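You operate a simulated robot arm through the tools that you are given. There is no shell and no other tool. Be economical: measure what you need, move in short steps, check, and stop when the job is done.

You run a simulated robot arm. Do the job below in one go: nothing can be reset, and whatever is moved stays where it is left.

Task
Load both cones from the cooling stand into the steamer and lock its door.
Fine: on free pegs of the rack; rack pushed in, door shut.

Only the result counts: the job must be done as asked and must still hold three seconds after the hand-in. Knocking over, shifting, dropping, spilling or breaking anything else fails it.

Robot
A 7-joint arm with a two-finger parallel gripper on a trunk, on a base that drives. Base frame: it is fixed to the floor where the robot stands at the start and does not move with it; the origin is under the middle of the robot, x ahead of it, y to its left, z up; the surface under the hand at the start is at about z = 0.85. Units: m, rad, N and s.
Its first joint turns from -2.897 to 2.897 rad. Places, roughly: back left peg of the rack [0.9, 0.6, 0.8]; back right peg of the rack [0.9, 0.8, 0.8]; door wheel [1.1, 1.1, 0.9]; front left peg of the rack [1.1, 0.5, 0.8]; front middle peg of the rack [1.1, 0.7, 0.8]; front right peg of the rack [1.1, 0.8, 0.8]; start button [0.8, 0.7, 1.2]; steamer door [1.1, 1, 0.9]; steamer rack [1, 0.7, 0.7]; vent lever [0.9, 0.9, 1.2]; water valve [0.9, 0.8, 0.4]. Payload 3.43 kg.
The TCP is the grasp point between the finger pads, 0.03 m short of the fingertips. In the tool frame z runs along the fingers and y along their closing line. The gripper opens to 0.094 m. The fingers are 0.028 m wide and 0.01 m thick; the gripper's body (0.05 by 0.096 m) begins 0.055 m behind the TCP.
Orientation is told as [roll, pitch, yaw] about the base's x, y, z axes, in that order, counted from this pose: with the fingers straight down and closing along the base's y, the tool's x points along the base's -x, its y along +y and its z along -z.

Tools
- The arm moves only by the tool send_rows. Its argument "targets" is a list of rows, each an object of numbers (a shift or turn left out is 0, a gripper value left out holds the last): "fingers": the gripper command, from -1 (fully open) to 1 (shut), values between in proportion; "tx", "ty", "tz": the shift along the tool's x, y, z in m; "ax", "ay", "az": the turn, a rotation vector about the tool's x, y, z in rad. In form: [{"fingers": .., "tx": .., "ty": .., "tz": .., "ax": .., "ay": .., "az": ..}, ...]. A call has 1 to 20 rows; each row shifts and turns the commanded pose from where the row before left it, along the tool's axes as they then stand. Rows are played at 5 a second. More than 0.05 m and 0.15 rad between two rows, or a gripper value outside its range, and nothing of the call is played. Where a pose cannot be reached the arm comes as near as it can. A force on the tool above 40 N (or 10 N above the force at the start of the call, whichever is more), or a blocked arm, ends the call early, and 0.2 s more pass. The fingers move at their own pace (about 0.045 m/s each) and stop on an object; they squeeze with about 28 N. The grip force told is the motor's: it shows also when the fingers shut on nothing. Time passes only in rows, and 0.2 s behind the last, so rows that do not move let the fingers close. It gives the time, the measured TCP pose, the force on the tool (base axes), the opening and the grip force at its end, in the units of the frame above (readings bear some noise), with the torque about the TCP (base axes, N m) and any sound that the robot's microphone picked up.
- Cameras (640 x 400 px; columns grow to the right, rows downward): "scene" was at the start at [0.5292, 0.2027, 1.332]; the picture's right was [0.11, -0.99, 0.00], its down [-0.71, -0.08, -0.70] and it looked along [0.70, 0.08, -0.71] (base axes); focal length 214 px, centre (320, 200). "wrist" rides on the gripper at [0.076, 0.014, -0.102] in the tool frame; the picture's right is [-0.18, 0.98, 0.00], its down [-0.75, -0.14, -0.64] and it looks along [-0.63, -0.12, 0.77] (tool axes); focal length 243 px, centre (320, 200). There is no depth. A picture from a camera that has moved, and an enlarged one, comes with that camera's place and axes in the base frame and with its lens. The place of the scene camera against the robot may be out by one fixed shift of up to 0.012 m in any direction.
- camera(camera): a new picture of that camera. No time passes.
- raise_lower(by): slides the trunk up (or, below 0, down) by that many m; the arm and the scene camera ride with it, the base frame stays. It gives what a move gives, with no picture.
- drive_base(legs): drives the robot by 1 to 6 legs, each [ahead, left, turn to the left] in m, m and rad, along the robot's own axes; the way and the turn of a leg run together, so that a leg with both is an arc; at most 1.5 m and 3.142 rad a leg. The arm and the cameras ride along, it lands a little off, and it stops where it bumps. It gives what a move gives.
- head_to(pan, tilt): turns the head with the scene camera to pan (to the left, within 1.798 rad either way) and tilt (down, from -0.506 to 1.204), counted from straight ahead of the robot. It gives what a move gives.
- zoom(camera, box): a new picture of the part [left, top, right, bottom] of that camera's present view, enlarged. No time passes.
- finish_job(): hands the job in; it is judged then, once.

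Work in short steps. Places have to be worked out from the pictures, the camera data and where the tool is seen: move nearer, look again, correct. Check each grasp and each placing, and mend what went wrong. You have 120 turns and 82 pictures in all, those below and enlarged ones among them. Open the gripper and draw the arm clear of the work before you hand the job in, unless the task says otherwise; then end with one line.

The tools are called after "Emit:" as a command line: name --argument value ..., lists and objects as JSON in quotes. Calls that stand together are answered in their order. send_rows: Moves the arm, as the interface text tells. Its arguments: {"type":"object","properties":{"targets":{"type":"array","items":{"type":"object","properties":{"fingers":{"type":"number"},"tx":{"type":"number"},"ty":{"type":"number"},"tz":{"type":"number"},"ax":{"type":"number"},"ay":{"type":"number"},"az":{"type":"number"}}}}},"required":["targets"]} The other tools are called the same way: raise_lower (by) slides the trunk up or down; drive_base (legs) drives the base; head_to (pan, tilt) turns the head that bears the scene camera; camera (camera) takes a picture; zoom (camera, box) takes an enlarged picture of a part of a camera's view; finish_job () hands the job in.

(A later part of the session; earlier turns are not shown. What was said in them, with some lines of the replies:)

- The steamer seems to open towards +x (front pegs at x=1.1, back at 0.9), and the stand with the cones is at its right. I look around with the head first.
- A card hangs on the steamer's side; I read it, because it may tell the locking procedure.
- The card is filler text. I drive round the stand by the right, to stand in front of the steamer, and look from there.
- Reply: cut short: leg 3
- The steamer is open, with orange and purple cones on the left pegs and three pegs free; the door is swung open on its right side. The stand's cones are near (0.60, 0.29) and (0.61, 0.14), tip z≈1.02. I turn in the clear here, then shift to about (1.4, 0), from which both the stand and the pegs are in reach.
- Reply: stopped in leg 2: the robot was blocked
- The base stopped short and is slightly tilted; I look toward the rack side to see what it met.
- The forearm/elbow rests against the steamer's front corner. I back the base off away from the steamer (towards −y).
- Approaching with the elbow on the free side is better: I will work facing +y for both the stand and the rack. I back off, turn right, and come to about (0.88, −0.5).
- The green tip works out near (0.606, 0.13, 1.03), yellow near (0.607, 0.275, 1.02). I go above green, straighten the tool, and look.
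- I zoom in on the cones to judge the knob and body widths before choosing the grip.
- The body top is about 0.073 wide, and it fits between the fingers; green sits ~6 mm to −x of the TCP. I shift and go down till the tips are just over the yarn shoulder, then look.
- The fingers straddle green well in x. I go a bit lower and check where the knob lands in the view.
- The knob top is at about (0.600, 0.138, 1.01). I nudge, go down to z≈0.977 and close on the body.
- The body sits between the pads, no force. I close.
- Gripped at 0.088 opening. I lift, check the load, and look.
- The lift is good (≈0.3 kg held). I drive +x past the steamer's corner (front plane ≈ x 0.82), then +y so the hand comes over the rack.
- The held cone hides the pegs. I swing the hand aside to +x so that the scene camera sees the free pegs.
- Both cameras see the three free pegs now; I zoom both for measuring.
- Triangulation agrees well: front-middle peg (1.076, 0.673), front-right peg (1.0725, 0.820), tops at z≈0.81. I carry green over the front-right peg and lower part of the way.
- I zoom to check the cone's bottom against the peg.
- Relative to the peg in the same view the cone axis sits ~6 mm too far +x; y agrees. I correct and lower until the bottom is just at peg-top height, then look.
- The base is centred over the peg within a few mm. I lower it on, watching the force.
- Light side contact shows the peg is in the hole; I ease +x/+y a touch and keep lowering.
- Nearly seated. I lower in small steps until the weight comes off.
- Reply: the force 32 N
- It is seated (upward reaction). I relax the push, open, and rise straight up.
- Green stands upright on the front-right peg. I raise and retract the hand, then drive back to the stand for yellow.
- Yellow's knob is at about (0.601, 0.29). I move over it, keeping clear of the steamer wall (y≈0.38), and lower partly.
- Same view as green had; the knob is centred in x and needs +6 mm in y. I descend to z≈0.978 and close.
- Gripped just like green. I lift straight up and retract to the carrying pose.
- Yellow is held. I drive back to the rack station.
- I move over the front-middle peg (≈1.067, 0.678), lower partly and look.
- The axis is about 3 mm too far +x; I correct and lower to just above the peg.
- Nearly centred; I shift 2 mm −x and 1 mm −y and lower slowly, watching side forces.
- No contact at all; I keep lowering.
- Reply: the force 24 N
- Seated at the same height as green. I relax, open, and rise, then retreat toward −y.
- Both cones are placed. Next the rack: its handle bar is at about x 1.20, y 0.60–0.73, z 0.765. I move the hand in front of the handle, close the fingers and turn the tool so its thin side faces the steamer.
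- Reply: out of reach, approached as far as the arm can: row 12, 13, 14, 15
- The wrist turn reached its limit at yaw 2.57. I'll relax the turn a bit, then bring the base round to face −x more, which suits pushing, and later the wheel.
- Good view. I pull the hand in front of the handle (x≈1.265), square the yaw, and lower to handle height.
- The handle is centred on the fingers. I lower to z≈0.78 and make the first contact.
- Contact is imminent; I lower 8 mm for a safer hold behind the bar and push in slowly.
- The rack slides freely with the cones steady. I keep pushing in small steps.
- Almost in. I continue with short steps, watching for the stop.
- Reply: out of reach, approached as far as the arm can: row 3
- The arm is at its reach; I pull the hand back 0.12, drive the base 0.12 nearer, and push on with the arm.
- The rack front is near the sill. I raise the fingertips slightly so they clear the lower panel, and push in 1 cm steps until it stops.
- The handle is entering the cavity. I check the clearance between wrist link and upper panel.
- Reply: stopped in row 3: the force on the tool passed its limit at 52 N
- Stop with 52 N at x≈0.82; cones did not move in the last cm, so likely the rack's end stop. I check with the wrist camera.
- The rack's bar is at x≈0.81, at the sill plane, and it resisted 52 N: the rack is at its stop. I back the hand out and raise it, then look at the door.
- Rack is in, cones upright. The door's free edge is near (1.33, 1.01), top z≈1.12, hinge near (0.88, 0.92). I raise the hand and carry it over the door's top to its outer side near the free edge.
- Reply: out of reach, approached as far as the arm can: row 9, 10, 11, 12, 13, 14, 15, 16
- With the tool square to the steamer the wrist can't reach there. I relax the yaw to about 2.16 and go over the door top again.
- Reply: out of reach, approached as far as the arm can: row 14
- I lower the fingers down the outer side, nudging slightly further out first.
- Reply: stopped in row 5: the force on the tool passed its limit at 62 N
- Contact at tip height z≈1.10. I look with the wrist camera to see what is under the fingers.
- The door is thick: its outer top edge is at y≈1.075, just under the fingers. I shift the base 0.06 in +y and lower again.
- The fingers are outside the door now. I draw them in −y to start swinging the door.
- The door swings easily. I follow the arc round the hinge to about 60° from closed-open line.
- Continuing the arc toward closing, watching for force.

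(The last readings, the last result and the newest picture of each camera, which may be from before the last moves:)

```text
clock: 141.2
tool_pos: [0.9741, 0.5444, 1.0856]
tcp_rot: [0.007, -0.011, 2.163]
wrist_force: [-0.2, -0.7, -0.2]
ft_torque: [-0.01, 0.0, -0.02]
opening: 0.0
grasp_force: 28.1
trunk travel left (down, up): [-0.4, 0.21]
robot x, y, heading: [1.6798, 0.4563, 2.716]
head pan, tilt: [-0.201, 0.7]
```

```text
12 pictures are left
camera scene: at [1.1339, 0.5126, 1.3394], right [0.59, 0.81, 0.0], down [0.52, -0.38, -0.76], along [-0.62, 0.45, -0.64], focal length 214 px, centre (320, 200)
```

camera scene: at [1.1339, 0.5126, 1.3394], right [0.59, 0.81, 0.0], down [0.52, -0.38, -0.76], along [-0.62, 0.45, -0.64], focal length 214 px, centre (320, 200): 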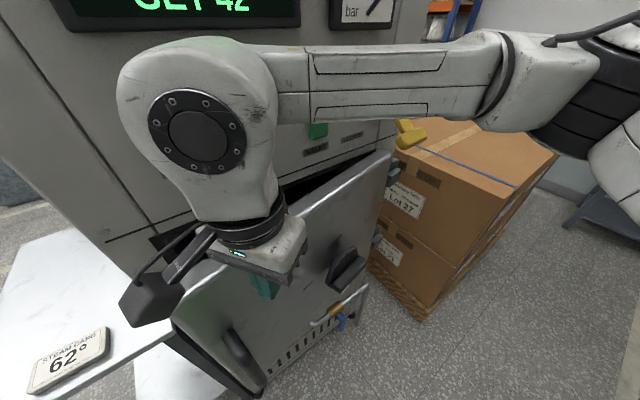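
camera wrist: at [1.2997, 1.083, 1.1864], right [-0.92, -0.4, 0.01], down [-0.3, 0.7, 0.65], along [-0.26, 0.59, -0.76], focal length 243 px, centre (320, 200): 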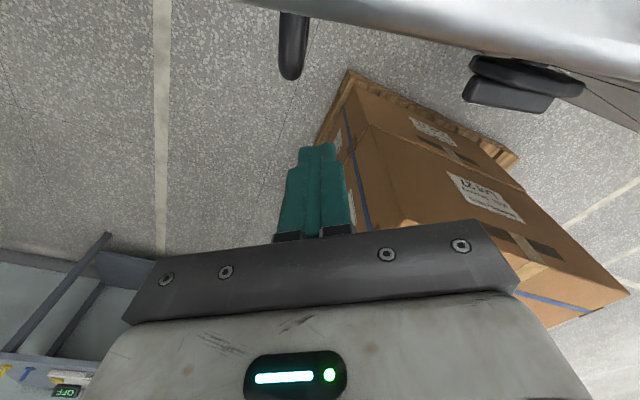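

The door is ~15° from shut, but the wrist link is getting near the panel's controls. I back off in +x, drive back, and turn to face −x, to finish with the tool held horizontally.

Emit:
send_rows --targets '[{"tx": 0.0235, "ty": -0.0348}, {"tx": 0.0235, "ty": -0.0348}, {"tx": 0.0235, "ty": -0.0348}, {"tx": 0.0235, "ty": -0.0348}, {"tx": 0.0235, "ty": -0.0348}, {}]'

Emit:
drive_base --legs '[[-0.23, -0.135, 0], [0, 0, 0.42]]'

Emit:
send_rows --targets '[{"ay": -0.143}, {"ay": -0.143}, {"ay": -0.143}, {"ay": -0.143}, {"ay": -0.143}, {"ay": -0.143}, {"ay": -0.143}, {"ay": -0.143}, {"ay": -0.143}, {"ay": -0.143}, {"ay": -0.143}, {}]'

Emit:
head_to --pan 0.1 --tilt 0.5

Emit:
camera --camera "scene"

```text
clock: 142.6
tool_pos: [1.1813, 0.5493, 1.0792]
tcp_rot: [0.003, -0.014, 2.149]
wrist_force: [-0.2, 0.2, -0.4]
ft_torque: [-0.04, 0.05, 0.01]
opening: 0.0
grasp_force: 27.9
trunk travel left (down, up): [-0.4, 0.21]
robot x, y, heading: [1.6815, 0.4581, 2.711]
head pan, tilt: [-0.201, 0.7]
```

```text
clock: 145.8
tool_pos: [1.4571, 0.3625, 1.0779]
tcp_rot: [0.003, -0.015, 2.577]
wrist_force: [-0.2, -0.3, -0.8]
ft_torque: [0.0, -0.04, -0.03]
opening: 0.0
grasp_force: 28.2
trunk travel left (down, up): [-0.4, 0.21]
robot x, y, heading: [1.9471, 0.4858, 3.139]
head pan, tilt: [-0.201, 0.7]
```

```text
clock: 146.3
tool_pos: [1.4414, 0.3764, 1.0675]
tcp_rot: [-0.028, -0.186, 2.281]
wrist_force: [1.2, 0.3, 0.3]
ft_torque: [-0.01, 0.03, 0.01]
opening: 0.0
grasp_force: 27.9
out of reach, approached as far as the arm can: row 1
trunk travel left (down, up): [-0.4, 0.21]
robot x, y, heading: [1.9474, 0.4833, 3.136]
head pan, tilt: [-0.201, 0.7]
stopped in row 2: the arm was blocked; the commanded pose is now the measured one
```

```text
clock: 147.2
tool_pos: [1.4436, 0.3778, 1.0693]
tcp_rot: [-0.023, -0.189, 2.29]
wrist_force: [-0.1, 0.1, -0.3]
ft_torque: [0.02, 0.0, -0.01]
opening: 0.0
grasp_force: 28.3
trunk travel left (down, up): [-0.4, 0.21]
robot x, y, heading: [1.9518, 0.4864, 3.134]
head pan, tilt: [0.099, 0.499]
```

```text
11 pictures are left
camera scene: at [1.4651, 0.3444, 1.3191], right [0.75, 0.66, 0.0], down [0.54, -0.62, -0.58], along [-0.38, 0.43, -0.82], focal length 214 px, centre (320, 200)
```

scene: 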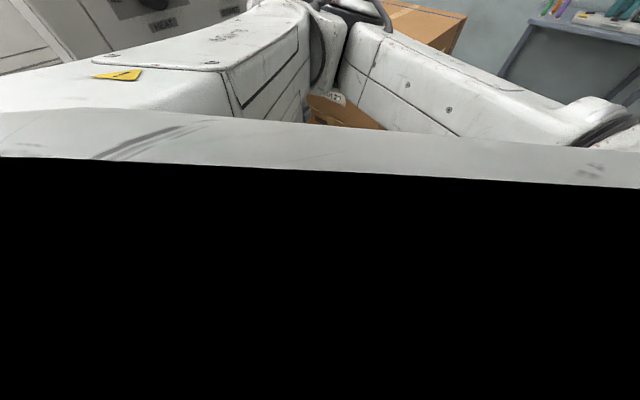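

The hand is bumping the robot's own head camera. I move the hand forward, away from the head.

Emit:
send_rows --targets '[{"tx": -0.0345, "ty": 0.0223, "tz": 0.0066}, {"tx": -0.0345, "ty": 0.0223, "tz": 0.0066}, {"tx": -0.0345, "ty": 0.0223, "tz": 0.0066}, {"tx": -0.0345, "ty": 0.0223, "tz": 0.0066}, {"tx": -0.0345, "ty": 0.0223, "tz": 0.0066}, {"tx": -0.0345, "ty": 0.0223, "tz": 0.0066}, {}]'

Emit:
head_to --pan 0.0 --tilt 0.6

Emit:
camera --camera "scene"

```text
clock: 148.8
tool_pos: [1.206, 0.4443, 1.0689]
tcp_rot: [-0.019, -0.193, 2.3]
wrist_force: [-0.4, 0.8, 0.2]
ft_torque: [0.02, 0.02, -0.02]
opening: 0.0
grasp_force: 28.2
trunk travel left (down, up): [-0.4, 0.21]
robot x, y, heading: [1.9512, 0.4836, 3.141]
head pan, tilt: [0.099, 0.499]
```

```text
clock: 149.4
tool_pos: [1.2044, 0.4443, 1.0674]
tcp_rot: [-0.021, -0.193, 2.302]
wrist_force: [0.2, 0.1, -0.2]
ft_torque: [-0.01, -0.02, 0.03]
opening: 0.0
grasp_force: 27.8
trunk travel left (down, up): [-0.4, 0.21]
robot x, y, heading: [1.9507, 0.4851, 3.134]
head pan, tilt: [0.0, 0.6]
```

```text
10 pictures are left
camera scene: at [1.4241, 0.2903, 1.3481], right [0.0, 1.0, 0.0], down [0.56, 0.0, -0.83], along [-0.83, 0.0, -0.56], focal length 214 px, centre (320, 200)
```

scene: 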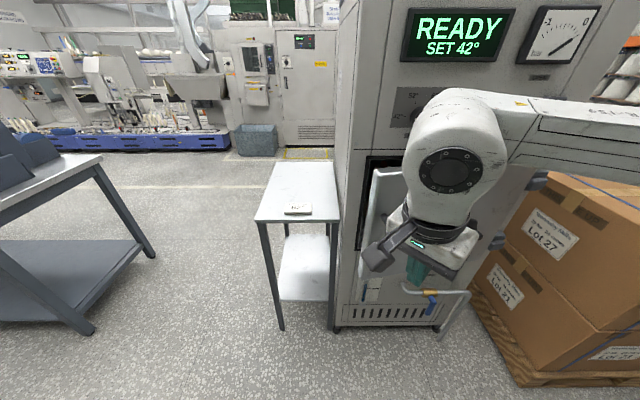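

Recovered; the door is nearly shut and the view is clear. I lower the hand a bit, square the yaw, then pitch the tool to horizontal.

Emit:
send_rows --targets '[{"tx": 0.0094, "tz": 0.049}, {"tx": 0.0094, "tz": 0.049}, {"az": -0.1375, "ax": -0.0263}, {"az": -0.1375, "ax": -0.0263}, {"az": -0.1375, "ax": -0.0263}, {"az": -0.1375, "ax": -0.0263}, {"az": -0.1375, "ax": -0.0263}, {"az": -0.1375, "ax": -0.0263}, {}]'

Emit:
send_rows --targets '[{"ay": -0.138}, {"ay": -0.138}, {"ay": -0.138}, {"ay": -0.138}, {"ay": -0.138}, {"ay": -0.138}, {"ay": -0.138}, {"ay": -0.138}, {"ay": -0.138}, {"ay": -0.138}, {}]'

```text
clock: 151.4
tool_pos: [1.2063, 0.4467, 0.9693]
tcp_rot: [-0.017, -0.174, 3.141]
wrist_force: [-0.1, 0.9, -0.3]
ft_torque: [0.0, -0.03, -0.02]
opening: 0.0
grasp_force: 28.3
trunk travel left (down, up): [-0.4, 0.21]
robot x, y, heading: [1.9473, 0.4885, 3.14]
head pan, tilt: [0.0, 0.6]
```

```text
clock: 153.8
tool_pos: [1.1796, 0.3935, 1.0214]
tcp_rot: [-0.53, -1.539, -2.626]
wrist_force: [-0.9, -0.7, -0.2]
ft_torque: [0.03, -0.02, -0.02]
opening: 0.0
grasp_force: 27.6
out of reach, approached as far as the arm can: row 7, 8, 9, 10
trunk travel left (down, up): [-0.4, 0.21]
robot x, y, heading: [1.9524, 0.4846, 3.133]
head pan, tilt: [0.0, 0.6]
```

The tool is now horizontal, pointing −x. I shift to y≈0.52 and advance toward the door.

Emit:
send_rows --targets '[{"ty": -0.043}, {"ty": -0.043}, {"ty": -0.04}, {"tz": 0.04}, {"tz": 0.04}, {"tz": 0.03}, {"tz": 0.02}, {}]'

Emit:
camera --camera "scene"

```text
clock: 155.6
tool_pos: [1.0807, 0.3848, 1.0524]
tcp_rot: [-0.408, -1.533, -2.747]
wrist_force: [0.3, 0.7, -0.6]
ft_torque: [-0.03, -0.01, 0.01]
opening: 0.0
grasp_force: 28.2
out of reach, approached as far as the arm can: row 1, 2, 3, 4, 5, 6, 7
trunk travel left (down, up): [-0.4, 0.21]
robot x, y, heading: [1.9499, 0.4852, 3.132]
head pan, tilt: [0.0, 0.6]
```

```text
9 pictures are left
camera scene: at [1.4241, 0.2903, 1.348], right [0.0, 1.0, 0.0], down [0.57, 0.0, -0.82], along [-0.82, 0.0, -0.57], focal length 214 px, centre (320, 200)
```

scene: 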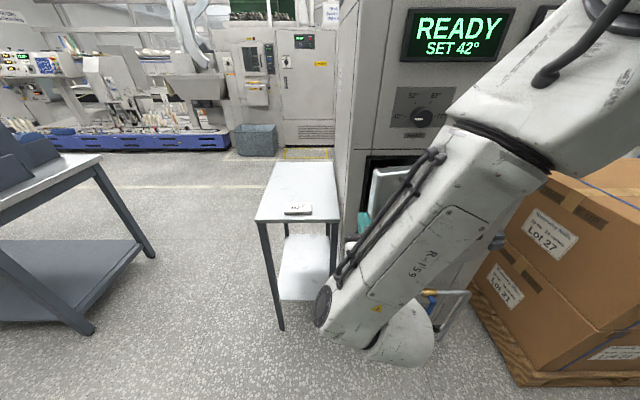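

The wrist is at a joint limit because the shoulder is too high. I lower the trunk and then raise the tool back relative to it.

Emit:
raise_lower --by -0.3

Emit:
send_rows --targets '[{"tx": -0.04}, {"tx": -0.04}, {"tx": -0.04}, {"tx": -0.04}, {"tx": -0.04}, {}]'

```text
clock: 158.6
tool_pos: [1.0817, 0.3859, 0.7514]
tcp_rot: [-0.387, -1.531, -2.767]
wrist_force: [-0.2, 0.5, 0.2]
ft_torque: [-0.04, 0.0, -0.02]
opening: 0.0001
grasp_force: 28.4
trunk travel left (down, up): [-0.1, 0.51]
robot x, y, heading: [1.9441, 0.4833, 3.14]
head pan, tilt: [0.0, 0.6]
```

```text
clock: 160.0
tool_pos: [1.0761, 0.3731, 0.9576]
tcp_rot: [-0.214, -1.535, -2.941]
wrist_force: [-0.7, 0.1, -0.2]
ft_torque: [-0.01, -0.01, -0.03]
opening: 0.0
grasp_force: 27.8
out of reach, approached as far as the arm can: row 1
trunk travel left (down, up): [-0.1, 0.51]
robot x, y, heading: [1.9467, 0.4817, 3.137]
head pan, tilt: [0.0, 0.6]
```

That works. Now shift +y to ≈0.52 and up slightly, and look.

Emit:
send_rows --targets '[{"ty": -0.04}, {"ty": -0.04}, {"ty": -0.04}, {"ty": -0.03, "tx": -0.02}, {"tx": -0.02}, {}]'

Emit:
head_to --pan -0.3 --tilt 0.2

Emit:
camera --camera "scene"

```text
clock: 161.4
tool_pos: [1.0772, 0.5211, 1.0044]
tcp_rot: [-0.685, -1.546, -2.472]
wrist_force: [-0.3, -1.0, 0.2]
ft_torque: [0.03, 0.02, 0.04]
opening: 0.0
grasp_force: 28.5
trunk travel left (down, up): [-0.1, 0.51]
robot x, y, heading: [1.949, 0.4836, 3.136]
head pan, tilt: [0.0, 0.6]
```

```text
clock: 162.3
tool_pos: [1.0774, 0.5209, 1.0039]
tcp_rot: [-0.663, -1.543, -2.493]
wrist_force: [-1.1, -0.4, 0.7]
ft_torque: [0.03, 0.0, -0.01]
opening: 0.0
grasp_force: 28.1
trunk travel left (down, up): [-0.1, 0.51]
robot x, y, heading: [1.9487, 0.4847, 3.134]
head pan, tilt: [-0.3, 0.201]
```

```text
8 pictures are left
camera scene: at [1.4237, 0.3179, 1.0848], right [0.3, 0.95, 0.0], down [0.19, -0.06, -0.98], along [-0.93, 0.29, -0.2], focal length 214 px, centre (320, 200)
```

scene: 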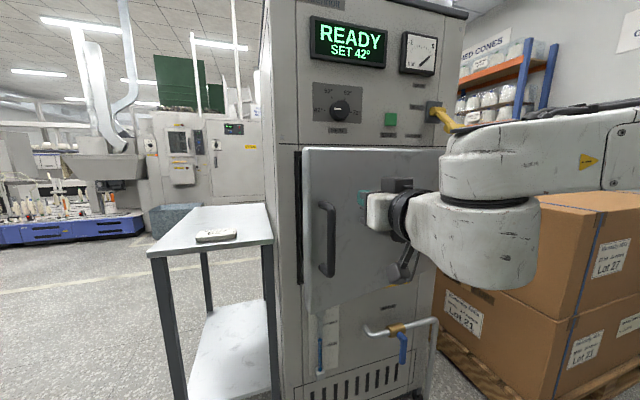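

The door is almost shut, the hand is in front of its upper-left part. I push forward in small steps.

Emit:
send_rows --targets '[{"tz": 0.025}, {"tz": 0.025}, {"tz": 0.02}, {"tz": 0.02}, {"tz": 0.02}, {"tz": 0.015}, {"tz": 0.015}, {}]'

```text
clock: 164.1
tool_pos: [0.9375, 0.5223, 1.0003]
tcp_rot: [-0.674, -1.543, -2.482]
wrist_force: [0.6, 0.2, 0.2]
ft_torque: [0.0, -0.01, -0.02]
opening: 0.0
grasp_force: 28.2
trunk travel left (down, up): [-0.1, 0.51]
robot x, y, heading: [1.9488, 0.486, 3.139]
head pan, tilt: [-0.3, 0.201]
```

Emit:
send_rows --targets '[{"tz": 0.012}, {"tz": 0.012}, {"tz": 0.01}, {"tz": 0.01}, {"tz": 0.01}, {}]'

```text
clock: 165.3
tool_pos: [0.8908, 0.5247, 0.9991]
tcp_rot: [-0.585, -1.542, -2.571]
wrist_force: [17.5, 1.7, 1.8]
ft_torque: [-0.14, 0.29, 0.04]
opening: 0.0002
grasp_force: 28.1
trunk travel left (down, up): [-0.1, 0.51]
robot x, y, heading: [1.9503, 0.4849, 3.134]
head pan, tilt: [-0.3, 0.201]
stopped in row 5: the force on the tool passed its limit at 57 N (the readings are from after the stop); the commanded pose is now the measured one
```

The door met its stop (57 N). I back off and look at the door and wheel.

Emit:
send_rows --targets '[{"tz": -0.04}, {"tz": -0.04}, {"tz": -0.04}, {"tz": -0.04}, {"ty": 0.04}, {"ty": 0.04}, {"ty": 0.04}, {"ty": 0.04}, {}]'

Emit:
camera --camera "scene"

```text
clock: 167.3
tool_pos: [1.0477, 0.3592, 1.0006]
tcp_rot: [-0.592, -1.543, -2.566]
wrist_force: [0.0, 0.7, -0.2]
ft_torque: [0.02, 0.0, -0.02]
opening: 0.0
grasp_force: 27.5
trunk travel left (down, up): [-0.1, 0.51]
robot x, y, heading: [1.9507, 0.4812, 3.136]
head pan, tilt: [-0.3, 0.201]
```

```text
7 pictures are left
camera scene: at [1.4238, 0.3183, 1.0848], right [0.3, 0.95, 0.0], down [0.19, -0.06, -0.98], along [-0.93, 0.29, -0.2], focal length 214 px, centre (320, 200)
```

scene: 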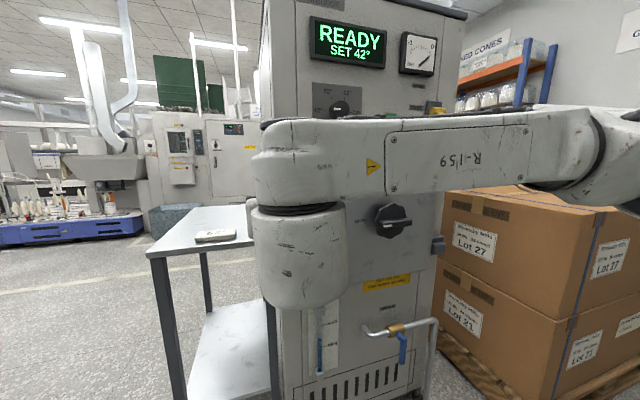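

The door wheel is visible: a dark disc with a grip bar. I zoom on it.

Emit:
zoom --camera "scene" --box '[345, 180, 445, 260]'

```text
5.00 times, centred on (395, 220) of scene
camera zoom: at [1.4238, 0.3183, 1.0848], right [0.3, 0.95, 0.0], down [0.19, -0.06, -0.98], along [-0.93, 0.29, -0.2], focal length 1072 px, centre (-55, 100)
```

zoom: 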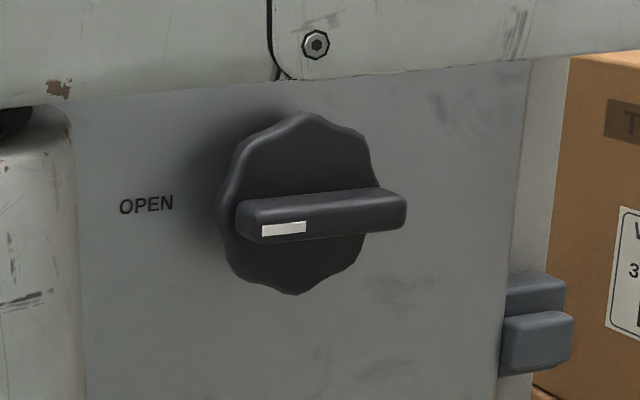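

The grip bar is horizontal, its white mark at OPEN; it must turn clockwise a quarter (LOCK label is presumably above, hidden by the arm). Bar centre ≈ (0.92, 0.703, 0.892). I bring the base closer, open the fingers and set the closing line vertical in front of the bar.

Emit:
send_rows --targets '[{"tz": -0.04}, {"tz": -0.04}, {}]'

Emit:
drive_base --legs '[[0.1, -0.2, 0]]'

Emit:
send_rows --targets '[{"fingers": -1, "ty": -0.036, "tx": 0.027}, {"ty": -0.036, "tx": 0.027}, {"ty": -0.036, "tx": 0.027}, {"ty": -0.036, "tx": 0.027}, {"az": 0.143}, {"az": 0.143}, {"az": 0.143}, {"az": 0.143}, {"az": 0.143}, {"az": 0.143}, {"az": 0.143}, {"az": 0.143}, {"az": 0.143}, {"az": 0.143}, {"az": 0.141}, {}]'

```text
clock: 168.1
tool_pos: [1.1279, 0.3595, 0.9984]
tcp_rot: [-0.151, -1.531, -3.005]
wrist_force: [1.1, 0.0, -1.1]
ft_torque: [0.02, 0.01, -0.01]
opening: 0.0
grasp_force: 27.9
trunk travel left (down, up): [-0.1, 0.51]
robot x, y, heading: [1.9486, 0.4832, 3.137]
head pan, tilt: [-0.3, 0.201]
```

```text
clock: 169.8
tool_pos: [1.03, 0.5669, 0.9997]
tcp_rot: [-0.098, -1.535, -3.061]
wrist_force: [-0.5, 0.8, 0.9]
ft_torque: [0.0, 0.0, -0.01]
opening: 0.0
grasp_force: 27.7
trunk travel left (down, up): [-0.1, 0.51]
robot x, y, heading: [1.853, 0.6886, 3.131]
head pan, tilt: [-0.3, 0.201]
```

```text
clock: 173.2
tool_pos: [1.0349, 0.6948, 0.9058]
tcp_rot: [1.535, -0.002, 1.552]
wrist_force: [0.2, 0.4, 0.0]
ft_torque: [0.04, 0.01, -0.01]
opening: 0.0941
grasp_force: 0.0
out of reach, approached as far as the arm can: row 4
trunk travel left (down, up): [-0.1, 0.51]
robot x, y, heading: [1.852, 0.6865, 3.131]
head pan, tilt: [-0.3, 0.201]
```

The closing line is vertical now. I fine-align (y+8 mm, z−14 mm, level the tool) and check with the wrist camera.

Emit:
send_rows --targets '[{"tx": -0.008, "ty": -0.014, "ax": -0.036}, {"tz": 0.02}, {}]'

Emit:
camera --camera "wrist"

```text
clock: 174.0
tool_pos: [1.0376, 0.7061, 0.9155]
tcp_rot: [1.568, -0.003, 1.559]
wrist_force: [0.2, -0.2, -0.3]
ft_torque: [0.02, 0.04, 0.03]
opening: 0.0941
grasp_force: 0.1
out of reach, approached as far as the arm can: row 1, 2
trunk travel left (down, up): [-0.1, 0.51]
robot x, y, heading: [1.8532, 0.6855, 3.134]
head pan, tilt: [-0.3, 0.201]
```

```text
5 pictures are left
camera wrist: at [1.1391, 0.6291, 0.9291], right [0.0, 0.18, 0.98], down [0.65, 0.74, -0.14], along [-0.76, 0.64, -0.12], focal length 243 px, centre (320, 200)
```

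wrist: 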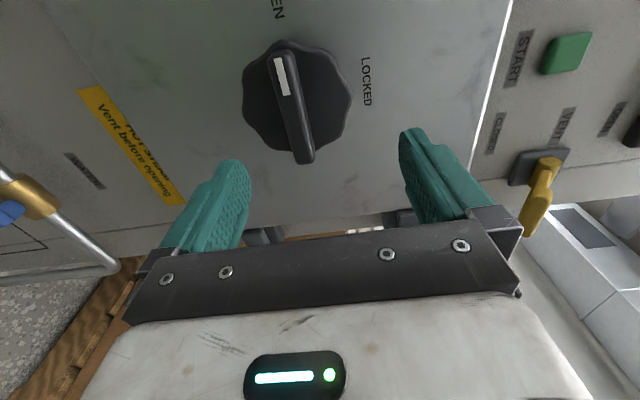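

LOCKED is above the knob, so clockwise it is. The bar centre is at (≈0.925, 0.702, 0.8925); I need 2 cm lower, so I drop the trunk 0.09 and raise the tool the rest.

Emit:
raise_lower --by -0.09

Emit:
send_rows --targets '[{"ty": 0.033, "tx": 0.004}, {"ty": 0.033}, {}]'

```text
clock: 175.2
tool_pos: [1.0365, 0.7061, 0.8256]
tcp_rot: [1.566, -0.006, 1.556]
wrist_force: [-1.2, 0.3, -0.5]
ft_torque: [0.0, 0.0, 0.02]
opening: 0.0942
grasp_force: 0.1
trunk travel left (down, up): [-0.01, 0.6]
robot x, y, heading: [1.8521, 0.6827, 3.13]
head pan, tilt: [-0.3, 0.201]
```

```text
clock: 176.0
tool_pos: [1.0377, 0.7021, 0.8908]
tcp_rot: [1.567, -0.002, 1.554]
wrist_force: [0.3, -0.2, -0.4]
ft_torque: [0.02, -0.03, 0.0]
opening: 0.0939
grasp_force: 0.1
trunk travel left (down, up): [-0.01, 0.6]
robot x, y, heading: [1.8521, 0.6873, 3.128]
head pan, tilt: [-0.3, 0.201]
```

Aligned. I advance toward the bar.

Emit:
send_rows --targets '[{"tz": 0.03}, {"tz": 0.03}, {"tz": 0.02}, {"tz": 0.01}, {"tz": 0.01}, {}]'

Emit:
camera --camera "wrist"

```text
clock: 177.4
tool_pos: [0.9381, 0.7035, 0.8909]
tcp_rot: [1.568, -0.006, 1.555]
wrist_force: [0.0, -0.4, 0.8]
ft_torque: [0.0, 0.01, -0.02]
opening: 0.0943
grasp_force: 0.3
trunk travel left (down, up): [-0.01, 0.6]
robot x, y, heading: [1.8533, 0.6831, 3.134]
head pan, tilt: [-0.3, 0.201]
```

```text
4 pictures are left
camera wrist: at [1.0391, 0.627, 0.9048], right [0.0, 0.18, 0.98], down [0.65, 0.74, -0.14], along [-0.76, 0.64, -0.12], focal length 243 px, centre (320, 200)
```

wrist: 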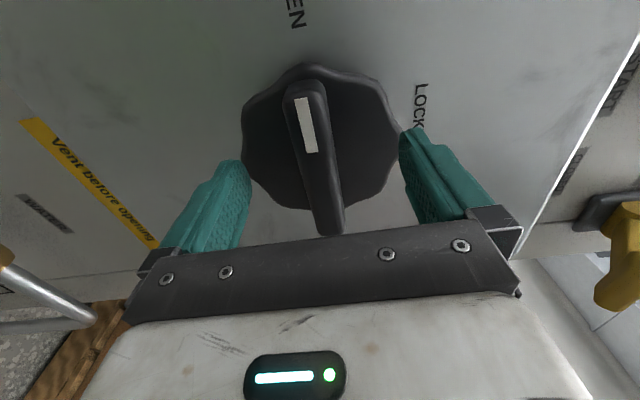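

The bar's front face is at x≈0.908, level with the fingertips. I advance about 2 cm carefully, then close.

Emit:
send_rows --targets '[{"tz": 0.006}, {"tz": 0.006}, {"tz": 0.005}, {"tz": 0.004}, {}]'

Emit:
send_rows --targets '[{"fingers": 1}, {}, {}, {}, {}, {}, {}]'

```text
clock: 178.2
tool_pos: [0.9262, 0.7046, 0.8917]
tcp_rot: [1.571, -0.003, 1.559]
wrist_force: [13.8, 2.2, -3.7]
ft_torque: [-0.04, 0.56, 0.12]
opening: 0.0916
grasp_force: 0.2
trunk travel left (down, up): [-0.01, 0.6]
robot x, y, heading: [1.8521, 0.6878, 3.135]
head pan, tilt: [-0.3, 0.201]
stopped in row 3: the force on the tool passed its limit at 55 N (the readings are from after the stop); the commanded pose is now the measured one
```

```text
clock: 179.8
tool_pos: [0.9269, 0.7022, 0.8894]
tcp_rot: [1.565, -0.003, 1.558]
wrist_force: [10.6, 1.1, -6.9]
ft_torque: [-0.2, -0.04, -0.3]
opening: 0.0264
grasp_force: 28.0
trunk travel left (down, up): [-0.01, 0.6]
robot x, y, heading: [1.8522, 0.6881, 3.13]
head pan, tilt: [-0.3, 0.201]
stopped in row 7: the force on the tool passed its limit at 41 N (the readings are from after the stop); the commanded pose is now the measured one
```

The bar is gripped (0.026). I relieve the axial push by 2 mm and start turning clockwise.

Emit:
send_rows --targets '[{"tz": -0.002}, {"az": 0.1}, {"az": 0.1}, {"az": 0.1}, {}]'

```text
clock: 180.9
tool_pos: [0.9288, 0.7038, 0.8924]
tcp_rot: [1.569, 0.298, 1.56]
wrist_force: [-6.8, 3.2, 14.0]
ft_torque: [0.1, 0.24, 0.55]
opening: 0.0263
grasp_force: 45.1
trunk travel left (down, up): [-0.01, 0.6]
robot x, y, heading: [1.8532, 0.6919, 3.133]
head pan, tilt: [-0.3, 0.201]
```

It turns with the hand. I continue.

Emit:
send_rows --targets '[{"az": 0.1}, {"az": 0.1}, {"az": 0.1}, {"az": 0.1}, {}]'

```text
clock: 182.2
tool_pos: [0.9297, 0.7052, 0.8937]
tcp_rot: [1.571, 0.698, 1.557]
wrist_force: [5.7, 10.2, 35.5]
ft_torque: [0.21, -0.46, 0.11]
opening: 0.0221
grasp_force: 45.2
trunk travel left (down, up): [-0.01, 0.6]
robot x, y, heading: [1.8567, 0.6885, 3.128]
head pan, tilt: [-0.3, 0.201]
```

Upward force is building from a slight centre offset; I ease the hand up 3–4 mm and see.

Emit:
send_rows --targets '[{"tx": 0.0015, "ty": 0.004}, {}]'

Emit:
camera --camera "wrist"

```text
clock: 182.8
tool_pos: [0.9298, 0.7052, 0.8934]
tcp_rot: [1.564, 0.699, 1.555]
wrist_force: [29.8, 13.4, 10.4]
ft_torque: [0.13, 0.44, 1.07]
opening: 0.0219
grasp_force: 44.9
trunk travel left (down, up): [-0.01, 0.6]
robot x, y, heading: [1.8516, 0.6871, 3.126]
head pan, tilt: [-0.3, 0.201]
```

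```text
3 pictures are left
camera wrist: at [1.0315, 0.6564, 0.9541], right [0.01, 0.77, 0.63], down [0.65, 0.48, -0.59], along [-0.76, 0.42, -0.5], focal length 243 px, centre (320, 200)
```

wrist: 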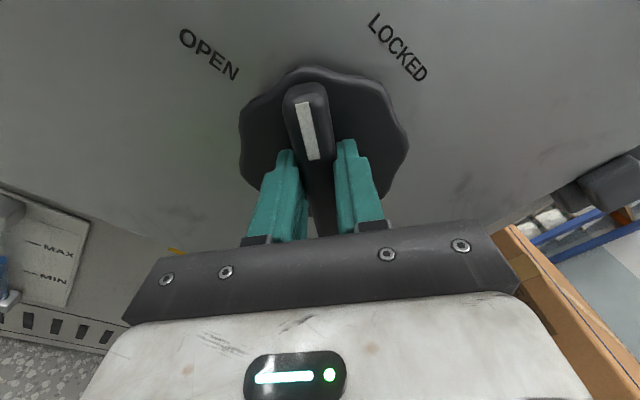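

The knob has followed to halfway between OPEN and LOCKED. I keep turning.

Emit:
send_rows --targets '[{"az": 0.1}, {"az": 0.1}, {"az": 0.1}, {"az": 0.1}, {}]'

```text
clock: 183.9
tool_pos: [0.9307, 0.7077, 0.8958]
tcp_rot: [1.565, 1.099, 1.55]
wrist_force: [22.3, 18.9, 17.0]
ft_torque: [0.16, -0.98, 0.02]
opening: 0.0218
grasp_force: 44.5
trunk travel left (down, up): [-0.01, 0.6]
robot x, y, heading: [1.8514, 0.6878, 3.128]
head pan, tilt: [-0.3, 0.201]
```

Emit:
send_rows --targets '[{"az": 0.1}, {"az": 0.1}, {"az": 0.1}, {"az": 0.1}, {"az": 0.08}, {}]'

```text
clock: 185.5
tool_pos: [0.9304, 0.7112, 0.8957]
tcp_rot: [-1.405, 1.565, -1.426]
wrist_force: [9.3, 3.7, 2.1]
ft_torque: [0.56, -0.61, 0.88]
opening: 0.0221
grasp_force: 44.9
trunk travel left (down, up): [-0.01, 0.6]
robot x, y, heading: [1.8555, 0.6859, 3.131]
head pan, tilt: [-0.3, 0.201]
stopped in row 6: the force on the tool passed its limit at 43 N (the readings are from after the stop); the commanded pose is now the measured one
```

The hand has turned the full quarter; I check the mark with the wrist camera.

Emit:
camera --camera "wrist"

```text
2 pictures are left
camera wrist: at [1.0323, 0.7243, 0.9721], right [0.02, 0.98, -0.19], down [0.64, -0.16, -0.75], along [-0.77, -0.11, -0.63], focal length 243 px, centre (320, 200)
```

wrist: 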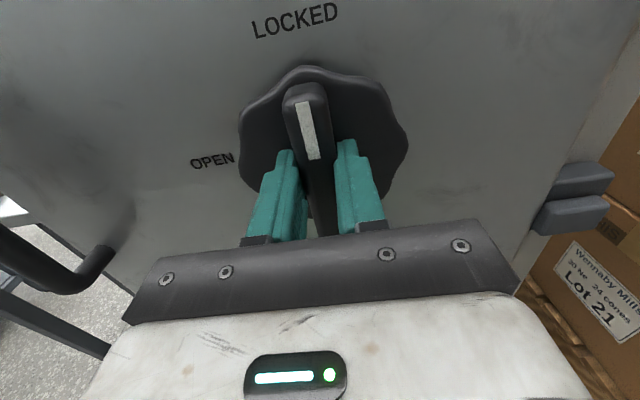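

The mark points at LOCKED. I turn a little further to make sure that it is at its stop.

Emit:
send_rows --targets '[{"az": 0.05}, {"az": 0.05}, {}]'

```text
clock: 186.3
tool_pos: [0.9294, 0.7101, 0.8959]
tcp_rot: [-1.562, 1.462, -1.584]
wrist_force: [13.0, 7.6, 2.4]
ft_torque: [1.76, 0.07, 1.02]
opening: 0.025
grasp_force: 44.9
trunk travel left (down, up): [-0.01, 0.6]
robot x, y, heading: [1.8564, 0.6886, 3.13]
head pan, tilt: [-0.3, 0.201]
```

Torque rises and the bar spreads the pads: it is at its stop. I undo the extra turn, open and retreat.

Emit:
send_rows --targets '[{"az": -0.05}, {"az": -0.04, "fingers": -1}, {}, {}, {}, {"tz": -0.02}, {"tz": -0.04}, {"tz": -0.04}, {"tz": -0.04}, {"tz": -0.04}, {}]'

Emit:
drive_base --legs '[[-0.15, 0.0, 0]]'

Emit:
camera --camera "wrist"

```text
clock: 188.7
tool_pos: [1.0777, 0.7078, 0.8968]
tcp_rot: [-1.374, 1.553, -1.396]
wrist_force: [-0.2, 0.4, 0.2]
ft_torque: [-0.02, -0.01, -0.01]
opening: 0.0939
grasp_force: 0.1
out of reach, approached as far as the arm can: row 10
trunk travel left (down, up): [-0.01, 0.6]
robot x, y, heading: [1.8559, 0.6866, 3.131]
head pan, tilt: [-0.3, 0.201]
```

```text
clock: 190.1
tool_pos: [1.2285, 0.7052, 0.8969]
tcp_rot: [-1.377, 1.553, -1.397]
wrist_force: [-0.2, 1.5, 0.6]
ft_torque: [-0.02, -0.02, 0.02]
opening: 0.0941
grasp_force: 0.0
trunk travel left (down, up): [-0.01, 0.6]
robot x, y, heading: [2.0057, 0.6841, 3.129]
head pan, tilt: [-0.3, 0.201]
```

```text
1 pictures are left
camera wrist: at [1.3313, 0.7202, 0.9724], right [0.02, 0.98, -0.2], down [0.64, -0.17, -0.75], along [-0.77, -0.11, -0.63], focal length 243 px, centre (320, 200)
```

wrist: 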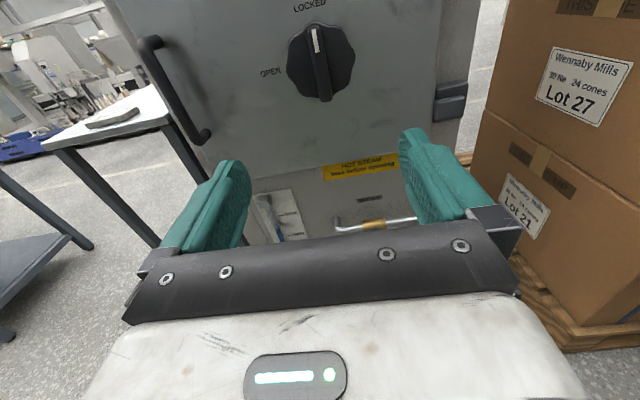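

The door is shut flush and the wheel stands at LOCKED; the arm is clear with open fingers. I hand the job in.

Emit:
finish_job

```text
The job is handed in.
```

Both cones are in the steamer: green is on the front right peg and yellow on the front middle peg. The rack is pushed in to its stop, the door is shut, and the wheel is turned to LOCKED. On the way the arm touched the steamer's front corner once and the top of the door once, and neither contact moved or damaged anything that I could see.
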